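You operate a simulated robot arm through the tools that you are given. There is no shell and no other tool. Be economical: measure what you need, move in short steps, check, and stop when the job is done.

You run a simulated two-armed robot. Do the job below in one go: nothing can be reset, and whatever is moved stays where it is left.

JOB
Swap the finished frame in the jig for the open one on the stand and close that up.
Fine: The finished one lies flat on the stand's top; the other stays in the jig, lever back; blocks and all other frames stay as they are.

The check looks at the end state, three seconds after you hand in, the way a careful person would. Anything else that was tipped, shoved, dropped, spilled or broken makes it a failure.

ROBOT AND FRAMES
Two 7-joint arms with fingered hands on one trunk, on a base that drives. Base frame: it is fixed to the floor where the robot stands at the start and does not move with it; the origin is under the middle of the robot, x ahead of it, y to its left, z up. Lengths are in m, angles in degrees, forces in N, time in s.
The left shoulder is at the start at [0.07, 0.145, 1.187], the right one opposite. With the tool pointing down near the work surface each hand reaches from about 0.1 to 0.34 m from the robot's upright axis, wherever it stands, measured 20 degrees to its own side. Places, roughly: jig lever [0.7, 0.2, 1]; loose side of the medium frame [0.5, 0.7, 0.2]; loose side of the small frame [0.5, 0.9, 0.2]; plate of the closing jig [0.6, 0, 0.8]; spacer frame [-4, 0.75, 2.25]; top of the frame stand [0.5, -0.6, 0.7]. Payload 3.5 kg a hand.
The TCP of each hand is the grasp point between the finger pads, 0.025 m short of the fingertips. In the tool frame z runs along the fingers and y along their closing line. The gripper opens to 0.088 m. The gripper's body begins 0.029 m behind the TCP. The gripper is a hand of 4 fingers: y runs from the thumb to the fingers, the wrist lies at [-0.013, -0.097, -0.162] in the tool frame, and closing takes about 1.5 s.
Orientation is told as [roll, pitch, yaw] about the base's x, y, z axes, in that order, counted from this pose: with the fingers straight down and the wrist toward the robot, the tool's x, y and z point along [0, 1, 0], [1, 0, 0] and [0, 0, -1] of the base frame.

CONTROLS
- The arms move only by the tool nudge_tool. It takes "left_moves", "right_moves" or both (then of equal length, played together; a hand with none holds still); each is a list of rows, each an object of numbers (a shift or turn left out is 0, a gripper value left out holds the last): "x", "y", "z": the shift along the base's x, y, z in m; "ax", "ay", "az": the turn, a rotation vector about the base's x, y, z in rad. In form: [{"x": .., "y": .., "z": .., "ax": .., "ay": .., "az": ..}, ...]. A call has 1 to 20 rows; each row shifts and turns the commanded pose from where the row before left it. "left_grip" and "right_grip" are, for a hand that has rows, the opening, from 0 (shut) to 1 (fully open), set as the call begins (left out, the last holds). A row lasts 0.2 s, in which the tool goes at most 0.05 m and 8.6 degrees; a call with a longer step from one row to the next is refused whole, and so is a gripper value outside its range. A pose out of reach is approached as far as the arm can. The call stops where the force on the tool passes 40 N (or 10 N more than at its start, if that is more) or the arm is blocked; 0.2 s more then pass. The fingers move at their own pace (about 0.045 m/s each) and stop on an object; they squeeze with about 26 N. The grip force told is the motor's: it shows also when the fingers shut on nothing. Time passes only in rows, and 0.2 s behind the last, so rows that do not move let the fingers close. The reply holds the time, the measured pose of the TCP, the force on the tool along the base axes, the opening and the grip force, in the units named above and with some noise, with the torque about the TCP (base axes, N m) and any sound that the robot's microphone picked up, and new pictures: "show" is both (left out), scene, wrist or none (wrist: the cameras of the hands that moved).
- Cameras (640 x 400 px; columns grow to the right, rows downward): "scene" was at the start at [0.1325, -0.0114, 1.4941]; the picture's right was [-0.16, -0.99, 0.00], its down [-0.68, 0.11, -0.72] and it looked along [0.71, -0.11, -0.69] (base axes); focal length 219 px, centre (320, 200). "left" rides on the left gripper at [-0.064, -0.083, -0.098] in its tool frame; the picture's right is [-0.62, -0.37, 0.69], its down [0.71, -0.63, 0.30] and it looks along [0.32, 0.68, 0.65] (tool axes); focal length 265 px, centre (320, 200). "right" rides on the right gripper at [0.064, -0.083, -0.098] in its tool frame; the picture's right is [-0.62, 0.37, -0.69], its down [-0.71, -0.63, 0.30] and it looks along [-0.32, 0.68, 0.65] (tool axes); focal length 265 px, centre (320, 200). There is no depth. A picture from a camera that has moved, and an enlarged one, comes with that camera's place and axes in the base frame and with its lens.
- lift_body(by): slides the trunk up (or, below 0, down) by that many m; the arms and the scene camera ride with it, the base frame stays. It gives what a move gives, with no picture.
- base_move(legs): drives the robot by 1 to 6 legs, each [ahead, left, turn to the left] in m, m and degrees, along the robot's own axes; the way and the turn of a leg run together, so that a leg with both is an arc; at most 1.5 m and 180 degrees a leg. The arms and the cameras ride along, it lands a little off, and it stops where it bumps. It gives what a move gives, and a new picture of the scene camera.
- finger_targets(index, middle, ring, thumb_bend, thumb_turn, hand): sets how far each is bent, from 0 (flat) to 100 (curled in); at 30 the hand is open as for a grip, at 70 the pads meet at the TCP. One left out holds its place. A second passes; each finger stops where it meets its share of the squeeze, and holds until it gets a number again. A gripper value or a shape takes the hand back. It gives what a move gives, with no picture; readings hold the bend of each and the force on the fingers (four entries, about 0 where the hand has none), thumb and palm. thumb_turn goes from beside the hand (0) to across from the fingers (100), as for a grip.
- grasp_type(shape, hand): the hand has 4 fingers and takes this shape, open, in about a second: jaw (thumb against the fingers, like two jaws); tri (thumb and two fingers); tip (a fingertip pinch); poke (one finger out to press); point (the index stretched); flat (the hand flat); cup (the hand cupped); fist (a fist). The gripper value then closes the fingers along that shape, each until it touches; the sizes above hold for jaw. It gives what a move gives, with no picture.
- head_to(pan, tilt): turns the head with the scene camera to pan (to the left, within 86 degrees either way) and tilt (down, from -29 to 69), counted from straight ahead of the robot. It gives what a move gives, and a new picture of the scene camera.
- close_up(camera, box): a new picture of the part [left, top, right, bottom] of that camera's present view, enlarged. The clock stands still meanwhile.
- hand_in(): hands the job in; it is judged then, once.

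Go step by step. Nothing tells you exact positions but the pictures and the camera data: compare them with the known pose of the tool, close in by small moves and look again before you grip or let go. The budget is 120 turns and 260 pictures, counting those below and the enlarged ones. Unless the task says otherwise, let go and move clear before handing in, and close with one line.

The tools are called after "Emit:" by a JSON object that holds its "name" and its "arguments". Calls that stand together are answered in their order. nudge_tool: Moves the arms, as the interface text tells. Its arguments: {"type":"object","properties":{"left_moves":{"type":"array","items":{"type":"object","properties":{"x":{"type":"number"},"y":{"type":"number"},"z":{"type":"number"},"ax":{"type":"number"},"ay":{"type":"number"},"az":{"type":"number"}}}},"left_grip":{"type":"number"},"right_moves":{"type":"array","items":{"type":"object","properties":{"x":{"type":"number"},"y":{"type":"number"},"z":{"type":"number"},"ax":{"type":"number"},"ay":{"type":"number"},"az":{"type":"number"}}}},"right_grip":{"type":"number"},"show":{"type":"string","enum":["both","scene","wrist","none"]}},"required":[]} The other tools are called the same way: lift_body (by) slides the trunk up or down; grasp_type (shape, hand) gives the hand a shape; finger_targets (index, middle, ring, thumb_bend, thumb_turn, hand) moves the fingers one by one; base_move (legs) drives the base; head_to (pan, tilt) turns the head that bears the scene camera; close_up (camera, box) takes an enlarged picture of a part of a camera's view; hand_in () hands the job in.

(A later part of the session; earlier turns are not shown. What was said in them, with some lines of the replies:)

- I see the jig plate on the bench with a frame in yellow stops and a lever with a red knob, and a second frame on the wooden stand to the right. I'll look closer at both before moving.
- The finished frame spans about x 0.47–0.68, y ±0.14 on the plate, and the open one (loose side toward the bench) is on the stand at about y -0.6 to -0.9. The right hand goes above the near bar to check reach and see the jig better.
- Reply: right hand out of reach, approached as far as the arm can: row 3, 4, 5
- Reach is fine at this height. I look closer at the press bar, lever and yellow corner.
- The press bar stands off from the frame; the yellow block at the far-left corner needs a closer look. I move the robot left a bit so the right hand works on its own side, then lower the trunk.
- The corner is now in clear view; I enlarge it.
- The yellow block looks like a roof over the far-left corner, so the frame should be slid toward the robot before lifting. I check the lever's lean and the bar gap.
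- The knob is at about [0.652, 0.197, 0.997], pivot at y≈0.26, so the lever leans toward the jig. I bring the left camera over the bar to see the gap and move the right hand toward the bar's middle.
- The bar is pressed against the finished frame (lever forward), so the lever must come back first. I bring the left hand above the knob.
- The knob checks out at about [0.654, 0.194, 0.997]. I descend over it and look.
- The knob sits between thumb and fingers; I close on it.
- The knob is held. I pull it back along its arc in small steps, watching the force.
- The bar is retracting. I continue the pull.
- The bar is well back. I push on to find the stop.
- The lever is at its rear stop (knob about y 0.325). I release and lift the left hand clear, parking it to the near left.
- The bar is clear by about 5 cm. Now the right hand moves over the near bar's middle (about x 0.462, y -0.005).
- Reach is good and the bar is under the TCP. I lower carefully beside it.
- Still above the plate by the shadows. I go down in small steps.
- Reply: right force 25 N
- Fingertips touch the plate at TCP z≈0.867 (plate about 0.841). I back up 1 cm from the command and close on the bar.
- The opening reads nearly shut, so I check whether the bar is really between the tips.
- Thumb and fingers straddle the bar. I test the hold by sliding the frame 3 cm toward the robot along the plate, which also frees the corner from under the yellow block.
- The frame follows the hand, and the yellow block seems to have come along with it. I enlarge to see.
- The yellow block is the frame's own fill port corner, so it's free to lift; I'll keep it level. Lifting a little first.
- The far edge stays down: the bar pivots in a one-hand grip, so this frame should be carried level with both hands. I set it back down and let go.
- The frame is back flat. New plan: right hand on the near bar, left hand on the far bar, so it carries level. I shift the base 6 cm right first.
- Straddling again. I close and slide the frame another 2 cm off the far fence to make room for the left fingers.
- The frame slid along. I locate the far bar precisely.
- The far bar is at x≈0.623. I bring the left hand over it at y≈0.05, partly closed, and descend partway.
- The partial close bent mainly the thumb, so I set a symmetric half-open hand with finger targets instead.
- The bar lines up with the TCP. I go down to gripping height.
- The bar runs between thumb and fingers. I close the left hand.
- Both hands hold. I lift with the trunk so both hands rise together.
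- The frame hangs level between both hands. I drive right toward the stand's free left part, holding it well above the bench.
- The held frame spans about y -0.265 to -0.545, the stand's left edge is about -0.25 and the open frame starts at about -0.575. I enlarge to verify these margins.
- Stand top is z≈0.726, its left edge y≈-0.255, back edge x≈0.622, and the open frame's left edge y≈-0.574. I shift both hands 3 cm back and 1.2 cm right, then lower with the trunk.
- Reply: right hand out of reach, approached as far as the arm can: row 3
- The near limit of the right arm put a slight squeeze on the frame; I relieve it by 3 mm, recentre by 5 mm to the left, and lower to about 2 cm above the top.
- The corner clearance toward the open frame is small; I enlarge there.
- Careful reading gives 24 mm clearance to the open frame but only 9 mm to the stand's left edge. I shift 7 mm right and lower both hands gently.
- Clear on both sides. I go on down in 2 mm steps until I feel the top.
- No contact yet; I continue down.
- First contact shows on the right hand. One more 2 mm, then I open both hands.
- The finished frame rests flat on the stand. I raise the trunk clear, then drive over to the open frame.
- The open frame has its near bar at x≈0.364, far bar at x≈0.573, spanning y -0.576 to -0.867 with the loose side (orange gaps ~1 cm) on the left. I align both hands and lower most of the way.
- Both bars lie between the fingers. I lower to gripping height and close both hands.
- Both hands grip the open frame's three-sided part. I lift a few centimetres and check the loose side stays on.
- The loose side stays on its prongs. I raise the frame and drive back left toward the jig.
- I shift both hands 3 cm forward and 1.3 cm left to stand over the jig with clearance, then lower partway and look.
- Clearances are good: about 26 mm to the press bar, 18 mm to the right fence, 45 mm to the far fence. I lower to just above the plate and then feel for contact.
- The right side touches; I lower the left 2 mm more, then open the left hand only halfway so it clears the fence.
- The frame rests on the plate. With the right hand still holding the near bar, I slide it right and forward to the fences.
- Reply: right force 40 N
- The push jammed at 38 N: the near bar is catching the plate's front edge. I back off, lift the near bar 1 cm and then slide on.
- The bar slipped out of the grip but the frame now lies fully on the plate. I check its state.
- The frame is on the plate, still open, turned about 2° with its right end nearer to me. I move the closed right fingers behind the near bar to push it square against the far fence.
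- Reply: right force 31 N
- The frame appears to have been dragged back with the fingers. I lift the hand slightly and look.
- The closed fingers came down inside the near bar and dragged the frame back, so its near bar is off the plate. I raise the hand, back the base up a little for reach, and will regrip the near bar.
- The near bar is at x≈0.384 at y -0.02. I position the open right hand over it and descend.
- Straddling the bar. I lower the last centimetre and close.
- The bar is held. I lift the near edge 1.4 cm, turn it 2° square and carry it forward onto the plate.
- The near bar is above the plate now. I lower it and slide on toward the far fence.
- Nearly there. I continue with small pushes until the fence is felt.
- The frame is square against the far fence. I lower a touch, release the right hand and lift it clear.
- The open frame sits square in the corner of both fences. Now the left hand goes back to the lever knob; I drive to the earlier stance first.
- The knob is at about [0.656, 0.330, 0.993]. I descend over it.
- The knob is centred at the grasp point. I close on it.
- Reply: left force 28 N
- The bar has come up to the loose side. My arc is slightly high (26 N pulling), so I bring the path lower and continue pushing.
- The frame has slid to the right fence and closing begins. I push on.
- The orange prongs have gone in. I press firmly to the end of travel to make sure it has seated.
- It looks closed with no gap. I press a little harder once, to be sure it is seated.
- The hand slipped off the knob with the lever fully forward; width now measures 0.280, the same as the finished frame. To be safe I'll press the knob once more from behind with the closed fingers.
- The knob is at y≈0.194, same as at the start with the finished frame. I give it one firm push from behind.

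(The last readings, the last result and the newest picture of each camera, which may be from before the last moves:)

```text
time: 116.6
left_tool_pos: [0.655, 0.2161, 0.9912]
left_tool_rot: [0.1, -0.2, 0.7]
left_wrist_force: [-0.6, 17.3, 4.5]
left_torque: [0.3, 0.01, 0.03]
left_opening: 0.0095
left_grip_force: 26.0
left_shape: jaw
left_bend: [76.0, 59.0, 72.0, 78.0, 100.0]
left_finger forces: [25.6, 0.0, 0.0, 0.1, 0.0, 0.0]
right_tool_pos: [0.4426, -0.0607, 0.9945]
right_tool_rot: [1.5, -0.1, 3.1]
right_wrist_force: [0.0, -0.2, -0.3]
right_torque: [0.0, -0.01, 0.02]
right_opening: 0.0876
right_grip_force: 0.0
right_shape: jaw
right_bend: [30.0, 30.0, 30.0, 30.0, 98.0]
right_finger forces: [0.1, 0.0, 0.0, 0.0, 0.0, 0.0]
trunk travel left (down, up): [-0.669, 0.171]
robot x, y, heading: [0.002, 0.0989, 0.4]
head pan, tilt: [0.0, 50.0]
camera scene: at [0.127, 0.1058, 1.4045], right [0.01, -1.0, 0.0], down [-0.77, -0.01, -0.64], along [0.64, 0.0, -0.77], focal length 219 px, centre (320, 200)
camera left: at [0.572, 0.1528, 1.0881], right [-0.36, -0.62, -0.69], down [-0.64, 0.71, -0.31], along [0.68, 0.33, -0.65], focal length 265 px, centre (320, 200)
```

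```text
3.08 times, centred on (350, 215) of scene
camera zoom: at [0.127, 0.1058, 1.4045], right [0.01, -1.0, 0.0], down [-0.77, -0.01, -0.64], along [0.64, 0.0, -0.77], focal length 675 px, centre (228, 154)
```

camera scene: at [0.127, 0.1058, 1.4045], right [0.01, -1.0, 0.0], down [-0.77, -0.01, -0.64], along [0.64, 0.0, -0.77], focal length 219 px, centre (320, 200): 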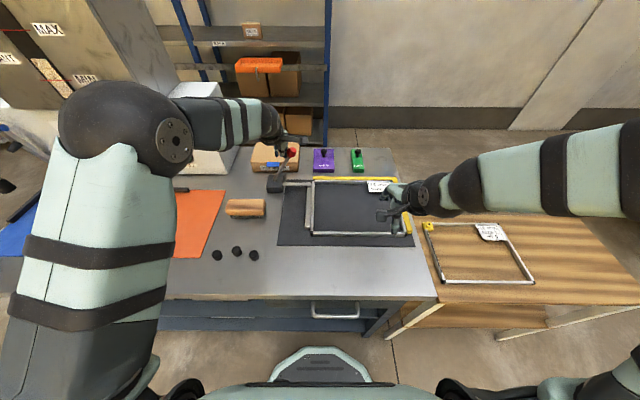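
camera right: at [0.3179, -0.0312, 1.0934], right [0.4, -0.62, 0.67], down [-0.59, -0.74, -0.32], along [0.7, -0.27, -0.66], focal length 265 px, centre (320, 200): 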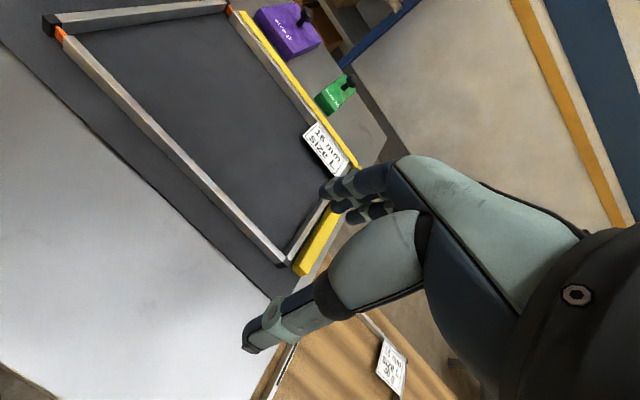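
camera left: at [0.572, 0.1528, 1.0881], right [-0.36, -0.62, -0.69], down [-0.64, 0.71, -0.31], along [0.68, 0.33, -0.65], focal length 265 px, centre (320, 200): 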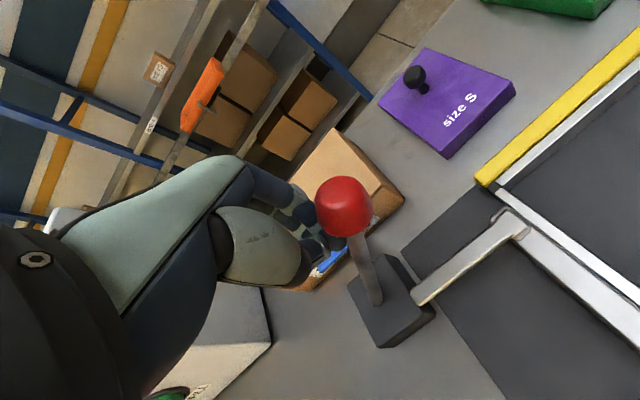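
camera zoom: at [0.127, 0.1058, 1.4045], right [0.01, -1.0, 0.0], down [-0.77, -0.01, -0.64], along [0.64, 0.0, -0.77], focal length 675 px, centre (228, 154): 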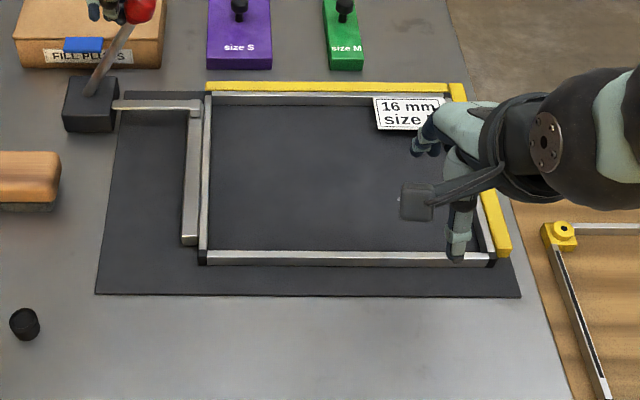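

Pressed with about 17 N and no gap shows. One last harder push, then I move to the other side of the knob to bring the lever back.

Emit:
{"name": "nudge_tool", "arguments": {"left_moves": [{"y": -0.005}, {"y": -0.004}, {"y": -0.003}, {}], "show": "none"}}

Emit:
{"name": "nudge_tool", "arguments": {"left_moves": [{"y": 0.02}, {"y": 0.02}, {"z": 0.04}, {"z": 0.045}, {"y": -0.03}, {"y": -0.03}, {}, {}, {}], "left_grip": 0, "show": "wrist"}}

```text
time: 117.6
left_tool_pos: [0.6544, 0.2132, 0.9919]
left_tool_rot: [0.5, -0.4, 1.6]
left_wrist_force: [-1.7, 38.1, 11.0]
left_torque: [0.64, 0.0, 0.15]
left_opening: 0.0095
left_grip_force: 26.5
left_shape: jaw
left_bend: [76.0, 59.0, 72.0, 78.0, 100.0]
left_finger forces: [48.1, 0.1, 0.1, 0.1, 0.0, 0.0]
right_tool_pos: [0.4407, -0.0574, 0.9946]
right_tool_rot: [1.1, -0.1, 2.9]
right_wrist_force: [-0.1, 0.1, -0.1]
right_torque: [0.03, -0.02, 0.01]
right_opening: 0.0876
right_grip_force: 0.2
right_shape: jaw
right_bend: [30.0, 30.0, 30.0, 30.0, 98.0]
right_finger forces: [0.1, 0.1, 0.0, 0.0, 0.1, 0.0]
trunk travel left (down, up): [-0.669, 0.171]
robot x, y, heading: [0.0007, 0.1005, 0.6]
head pan, tilt: [0.0, 50.0]
```

```text
time: 119.6
left_tool_pos: [0.6545, 0.1761, 1.0773]
left_tool_rot: [0.0, 0.0, 0.3]
left_wrist_force: [-0.1, 0.0, 0.2]
left_torque: [-0.01, 0.0, -0.03]
left_opening: 0.0096
left_grip_force: 26.2
left_shape: jaw
left_bend: [76.0, 59.0, 72.0, 78.0, 100.0]
left_finger forces: [0.0, 0.0, 0.0, 0.0, 0.0, 0.0]
right_tool_pos: [0.4419, -0.0645, 0.9932]
right_tool_rot: [1.6, 0.0, 3.0]
right_wrist_force: [0.4, -0.2, -0.5]
right_torque: [-0.03, 0.02, -0.02]
right_opening: 0.0877
right_grip_force: 0.1
right_shape: jaw
right_bend: [30.0, 30.0, 30.0, 30.0, 98.0]
right_finger forces: [0.0, 0.1, 0.1, 0.0, 0.0, 0.0]
trunk travel left (down, up): [-0.669, 0.171]
robot x, y, heading: [-0.0015, 0.0986, -0.0]
head pan, tilt: [0.0, 50.0]
camera left: at [0.5705, 0.1128, 1.1727], right [-0.37, -0.62, -0.69], down [-0.63, 0.71, -0.3], along [0.68, 0.33, -0.65], focal length 265 px, centre (320, 200)
```

left: 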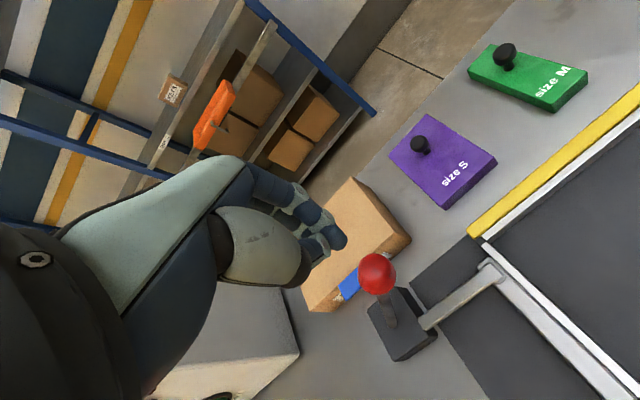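

I open above the knob and go down to grip it as I did the first time.

Emit:
{"name": "nudge_tool", "arguments": {"left_moves": [{"y": 0.01, "z": 0.01}, {"y": 0.01}, {}, {}, {}, {}, {"z": -0.03}, {"z": -0.03}, {"z": -0.027}, {}], "left_grip": 1, "show": "wrist"}}

Emit:
{"name": "nudge_tool", "arguments": {"left_moves": [{}, {}, {}, {}, {}, {}, {}, {}], "left_grip": 0, "show": "wrist"}}

```text
time: 121.8
left_tool_pos: [0.6539, 0.1939, 0.9985]
left_tool_rot: [-0.1, 0.0, 0.3]
left_wrist_force: [-0.5, -1.3, -0.4]
left_torque: [0.0, 0.03, -0.01]
left_opening: 0.0875
left_grip_force: 0.0
left_shape: jaw
left_bend: [30.0, 30.0, 30.0, 30.0, 98.0]
left_finger forces: [0.1, 0.1, 0.0, 0.0, 0.0, 0.0]
right_tool_pos: [0.4414, -0.0631, 0.9927]
right_tool_rot: [1.5, -0.2, 3.1]
right_wrist_force: [0.7, -0.1, 0.1]
right_torque: [-0.03, 0.01, 0.01]
right_opening: 0.0876
right_grip_force: 0.1
right_shape: jaw
right_bend: [30.0, 30.0, 30.0, 30.0, 98.0]
right_finger forces: [0.0, 0.0, 0.0, 0.1, 0.1, 0.0]
trunk travel left (down, up): [-0.669, 0.171]
robot x, y, heading: [-0.0022, 0.0969, 0.3]
head pan, tilt: [0.0, 50.0]
camera left: at [0.5706, 0.131, 1.0965], right [-0.37, -0.62, -0.69], down [-0.63, 0.71, -0.3], along [0.68, 0.33, -0.65], focal length 265 px, centre (320, 200)
```

left: 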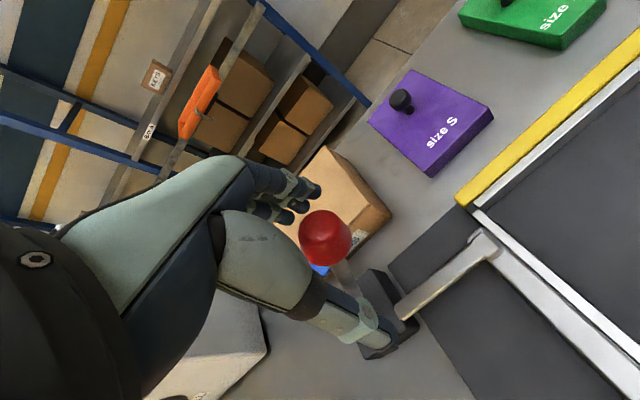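

```text
time: 123.6
left_tool_pos: [0.6537, 0.1958, 0.9984]
left_tool_rot: [0.0, 0.2, 0.3]
left_wrist_force: [-5.0, 3.0, -6.7]
left_torque: [0.05, 0.02, 0.0]
left_opening: 0.0195
left_grip_force: 25.6
left_shape: jaw
left_bend: [75.0, 54.0, 58.0, 75.0, 100.0]
left_finger forces: [10.9, 7.0, 0.0, 0.0, 23.2, 0.0]
right_tool_pos: [0.4421, -0.0634, 0.9933]
right_tool_rot: [1.6, 0.0, 3.0]
right_wrist_force: [1.2, 0.1, -1.5]
right_torque: [0.01, -0.01, -0.01]
right_opening: 0.0876
right_grip_force: 0.1
right_shape: jaw
right_bend: [30.0, 30.0, 30.0, 30.0, 98.0]
right_finger forces: [0.0, 0.0, 0.1, 0.0, 0.1, 0.0]
trunk travel left (down, up): [-0.669, 0.171]
robot x, y, heading: [0.001, 0.0953, 0.3]
head pan, tilt: [0.0, 50.0]
camera left: at [0.5707, 0.1321, 1.0959], right [-0.37, -0.62, -0.69], down [-0.64, 0.71, -0.3], along [0.68, 0.33, -0.66], focal length 265 px, centre (320, 200)
```

left: 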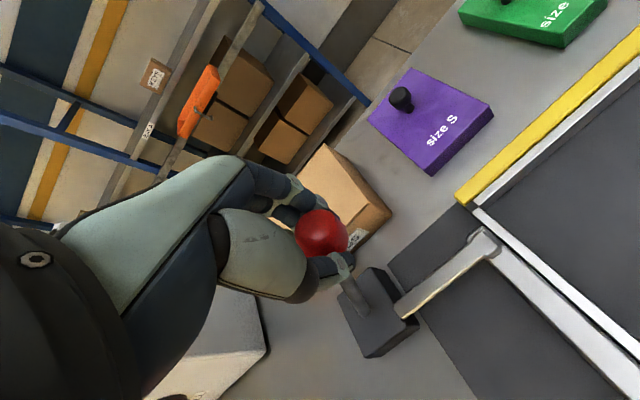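

The knob is held well. I pull the lever back along the same arc as before, to its stop.

Emit:
{"name": "nudge_tool", "arguments": {"left_moves": [{"y": 0.013, "z": 0.0055}, {"y": 0.013, "z": 0.0045}, {"y": 0.013, "z": 0.0025}, {"y": 0.013, "z": 0.001}, {"y": 0.013}, {"y": 0.013, "z": -0.001}, {"y": 0.013, "z": -0.003}, {"y": 0.013, "z": -0.005}, {"y": 0.012, "z": -0.006}, {"y": 0.011, "z": -0.006}, {"y": 0.006, "z": -0.004}, {}]}}

Emit:
{"name": "close_up", "arguments": {"camera": "scene", "box": [260, 150, 440, 280]}}

```text
time: 126.2
left_tool_pos: [0.6564, 0.3232, 0.9903]
left_tool_rot: [0.1, -0.3, -0.1]
left_wrist_force: [3.0, -18.3, 6.9]
left_torque: [-0.23, -0.18, -0.13]
left_opening: 0.0158
left_grip_force: 26.0
left_shape: jaw
left_bend: [76.0, 58.0, 60.0, 81.0, 98.0]
left_finger forces: [11.3, 4.4, 0.2, 0.0, 19.7, 0.1]
right_tool_pos: [0.4408, -0.0678, 0.9931]
right_tool_rot: [1.9, -0.2, 2.9]
right_wrist_force: [1.1, -1.1, -0.9]
right_torque: [0.01, -0.01, 0.01]
right_opening: 0.0876
right_grip_force: 0.0
right_shape: jaw
right_bend: [30.0, 30.0, 30.0, 30.0, 98.0]
right_finger forces: [0.0, 0.1, 0.1, 0.0, 0.0, 0.0]
trunk travel left (down, up): [-0.669, 0.171]
robot x, y, heading: [-0.0018, 0.0985, 0.3]
head pan, tilt: [0.0, 50.0]
camera scene: at [0.1272, 0.0951, 1.4045], right [0.0, -1.0, 0.0], down [-0.77, 0.0, -0.64], along [0.64, 0.01, -0.77], focal length 219 px, centre (320, 200)
camera left: at [0.5715, 0.2603, 1.0875], right [-0.37, -0.62, -0.7], down [-0.63, 0.72, -0.31], along [0.69, 0.32, -0.65], focal length 265 px, centre (320, 200)
```

scene: 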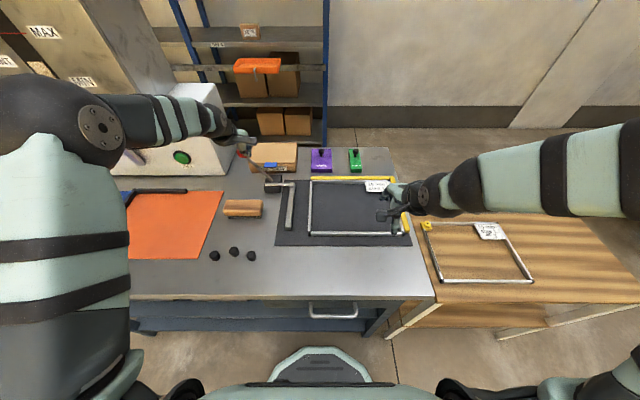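
left: 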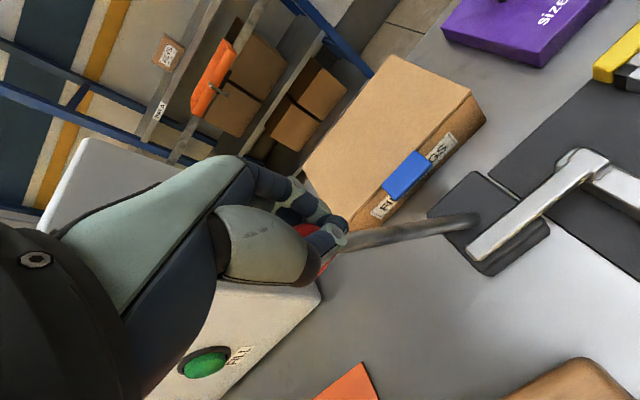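

```text
3.08 times, centred on (350, 215) of scene
camera zoom: at [0.1272, 0.0951, 1.4045], right [0.0, -1.0, 0.0], down [-0.77, 0.0, -0.64], along [0.64, 0.01, -0.77], focal length 675 px, centre (228, 154)
```

zoom: 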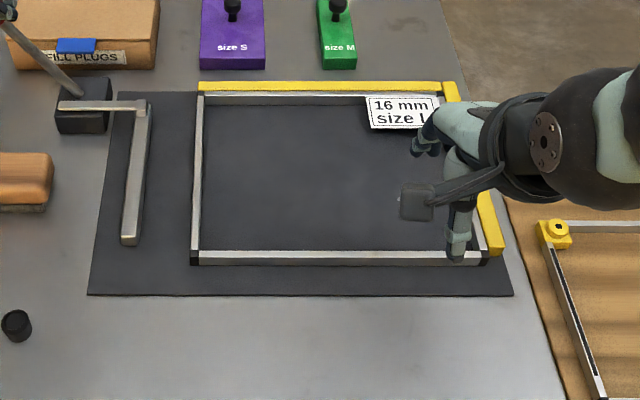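

The lever is at its rear stop and the frame stays closed in the jig. I ease off, release the knob and move both hands up and clear.

Emit:
{"name": "nudge_tool", "arguments": {"left_moves": [{"y": -0.004, "z": 0.003}, {}, {}, {}, {}, {}, {"z": 0.03}, {"z": 0.04}, {"z": 0.04}, {"x": -0.04, "z": 0.02}, {"x": -0.04}], "right_moves": [{}, {}, {}, {}, {}, {}, {"z": 0.03}, {"z": 0.03}, {"x": -0.02, "y": -0.03, "z": 0.02}, {"x": -0.01, "y": -0.04}, {"y": -0.04}], "left_grip": 1}}

Emit:
{"name": "close_up", "arguments": {"camera": "scene", "box": [220, 130, 440, 270]}}

Emit:
{"name": "close_up", "arguments": {"camera": "scene", "box": [400, 180, 639, 340]}}

Emit:
{"name": "close_up", "arguments": {"camera": "right", "box": [0, 0, 380, 300]}}

```text
time: 128.6
left_tool_pos: [0.572, 0.3223, 1.1215]
left_tool_rot: [0.2, -0.1, 0.4]
left_wrist_force: [-0.2, -0.1, -0.4]
left_torque: [0.03, -0.04, 0.01]
left_opening: 0.0875
left_grip_force: 0.0
left_shape: jaw
left_bend: [30.0, 30.0, 30.0, 30.0, 98.0]
left_finger forces: [0.1, 0.1, 0.1, 0.1, 0.0, 0.1]
right_tool_pos: [0.4107, -0.1768, 1.0736]
right_tool_rot: [1.6, -0.1, 2.9]
right_wrist_force: [-0.7, 0.5, 0.8]
right_torque: [0.01, -0.01, 0.0]
right_opening: 0.0877
right_grip_force: 0.1
right_shape: jaw
right_bend: [30.0, 30.0, 30.0, 30.0, 98.0]
right_finger forces: [0.0, 0.1, 0.0, 0.0, 0.0, 0.0]
trunk travel left (down, up): [-0.669, 0.171]
robot x, y, heading: [-0.0005, 0.0953, 0.4]
head pan, tilt: [0.0, 50.0]
camera scene: at [0.1262, 0.0984, 1.4045], right [0.01, -1.0, 0.0], down [-0.77, 0.0, -0.64], along [0.64, 0.0, -0.77], focal length 219 px, centre (320, 200)
camera right: at [0.3261, -0.1207, 1.1737], right [0.4, -0.62, 0.68], down [-0.59, -0.74, -0.33], along [0.7, -0.27, -0.66], focal length 265 px, centre (320, 200)
camera left: at [0.489, 0.2595, 1.2186], right [-0.36, -0.62, -0.69], down [-0.63, 0.71, -0.3], along [0.68, 0.33, -0.65], focal length 265 px, centre (320, 200)
```

scene: 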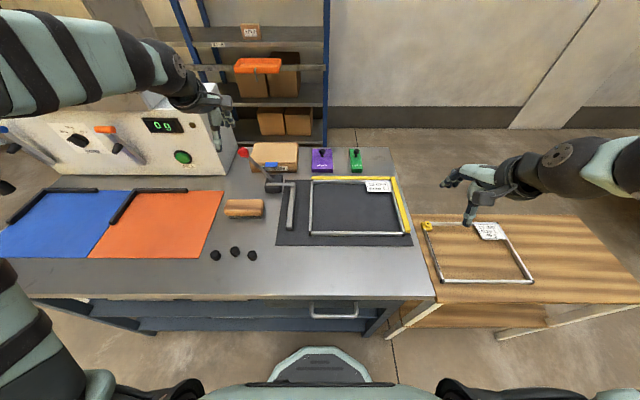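
right: 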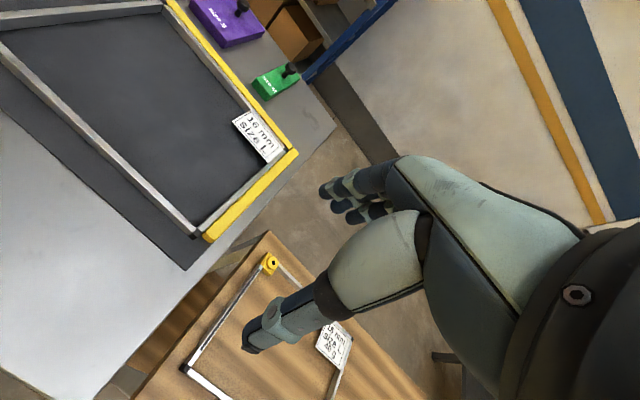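
left: 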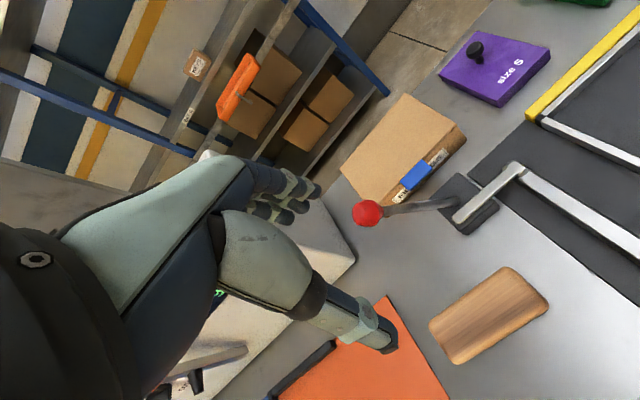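

```text
2.86 times, centred on (330, 200) of scene
camera zoom: at [0.1262, 0.0984, 1.4045], right [0.01, -1.0, 0.0], down [-0.77, 0.0, -0.64], along [0.64, 0.0, -0.77], focal length 627 px, centre (291, 200)
```

zoom: 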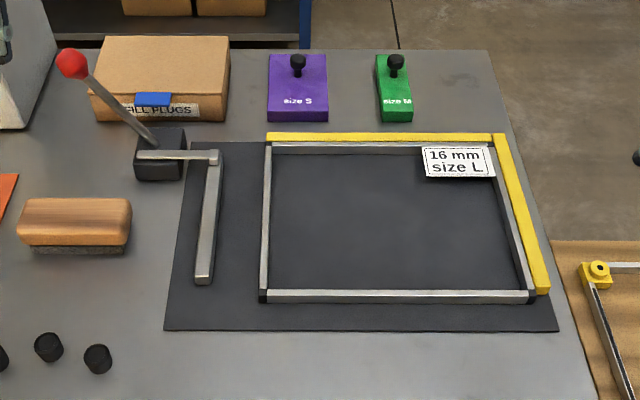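

```text
2.50 times, centred on (520, 260) of scene
camera zoom: at [0.1262, 0.0984, 1.4045], right [0.01, -1.0, 0.0], down [-0.77, 0.0, -0.64], along [0.64, 0.0, -0.77], focal length 548 px, centre (-179, 50)
```

zoom: 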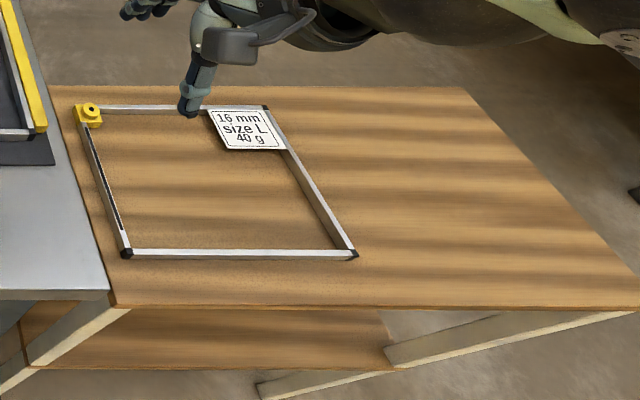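

```text
1.33 times, centred on (190, 150) of right
camera zoom: at [0.3261, -0.1207, 1.1737], right [0.4, -0.62, 0.68], down [-0.59, -0.74, -0.33], along [0.7, -0.27, -0.66], focal length 354 px, centre (493, 267)
```

zoom: 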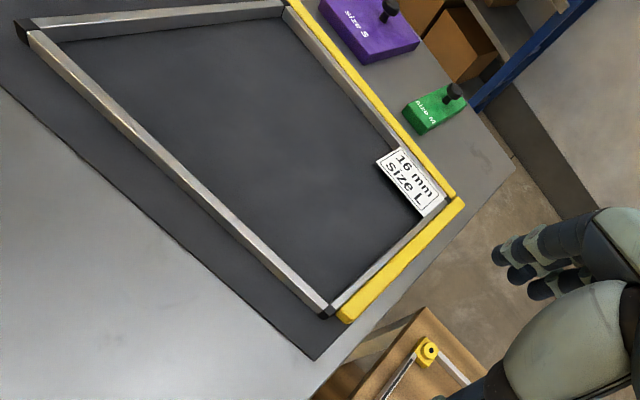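

The former open frame is closed with no orange showing and sits in the jig. The lever is back, the finished frame lies flat on the stand, and the size blocks look unmoved. Both hands are clear, so I'm handing in.

Emit:
{"name": "hand_in", "arguments": {}}

```text
The job is handed in.
```

I've handed the job in. The finished frame lies flat on the stand. The other frame is closed in the jig with the lever back, and everything else looked unmoved in the last pictures.
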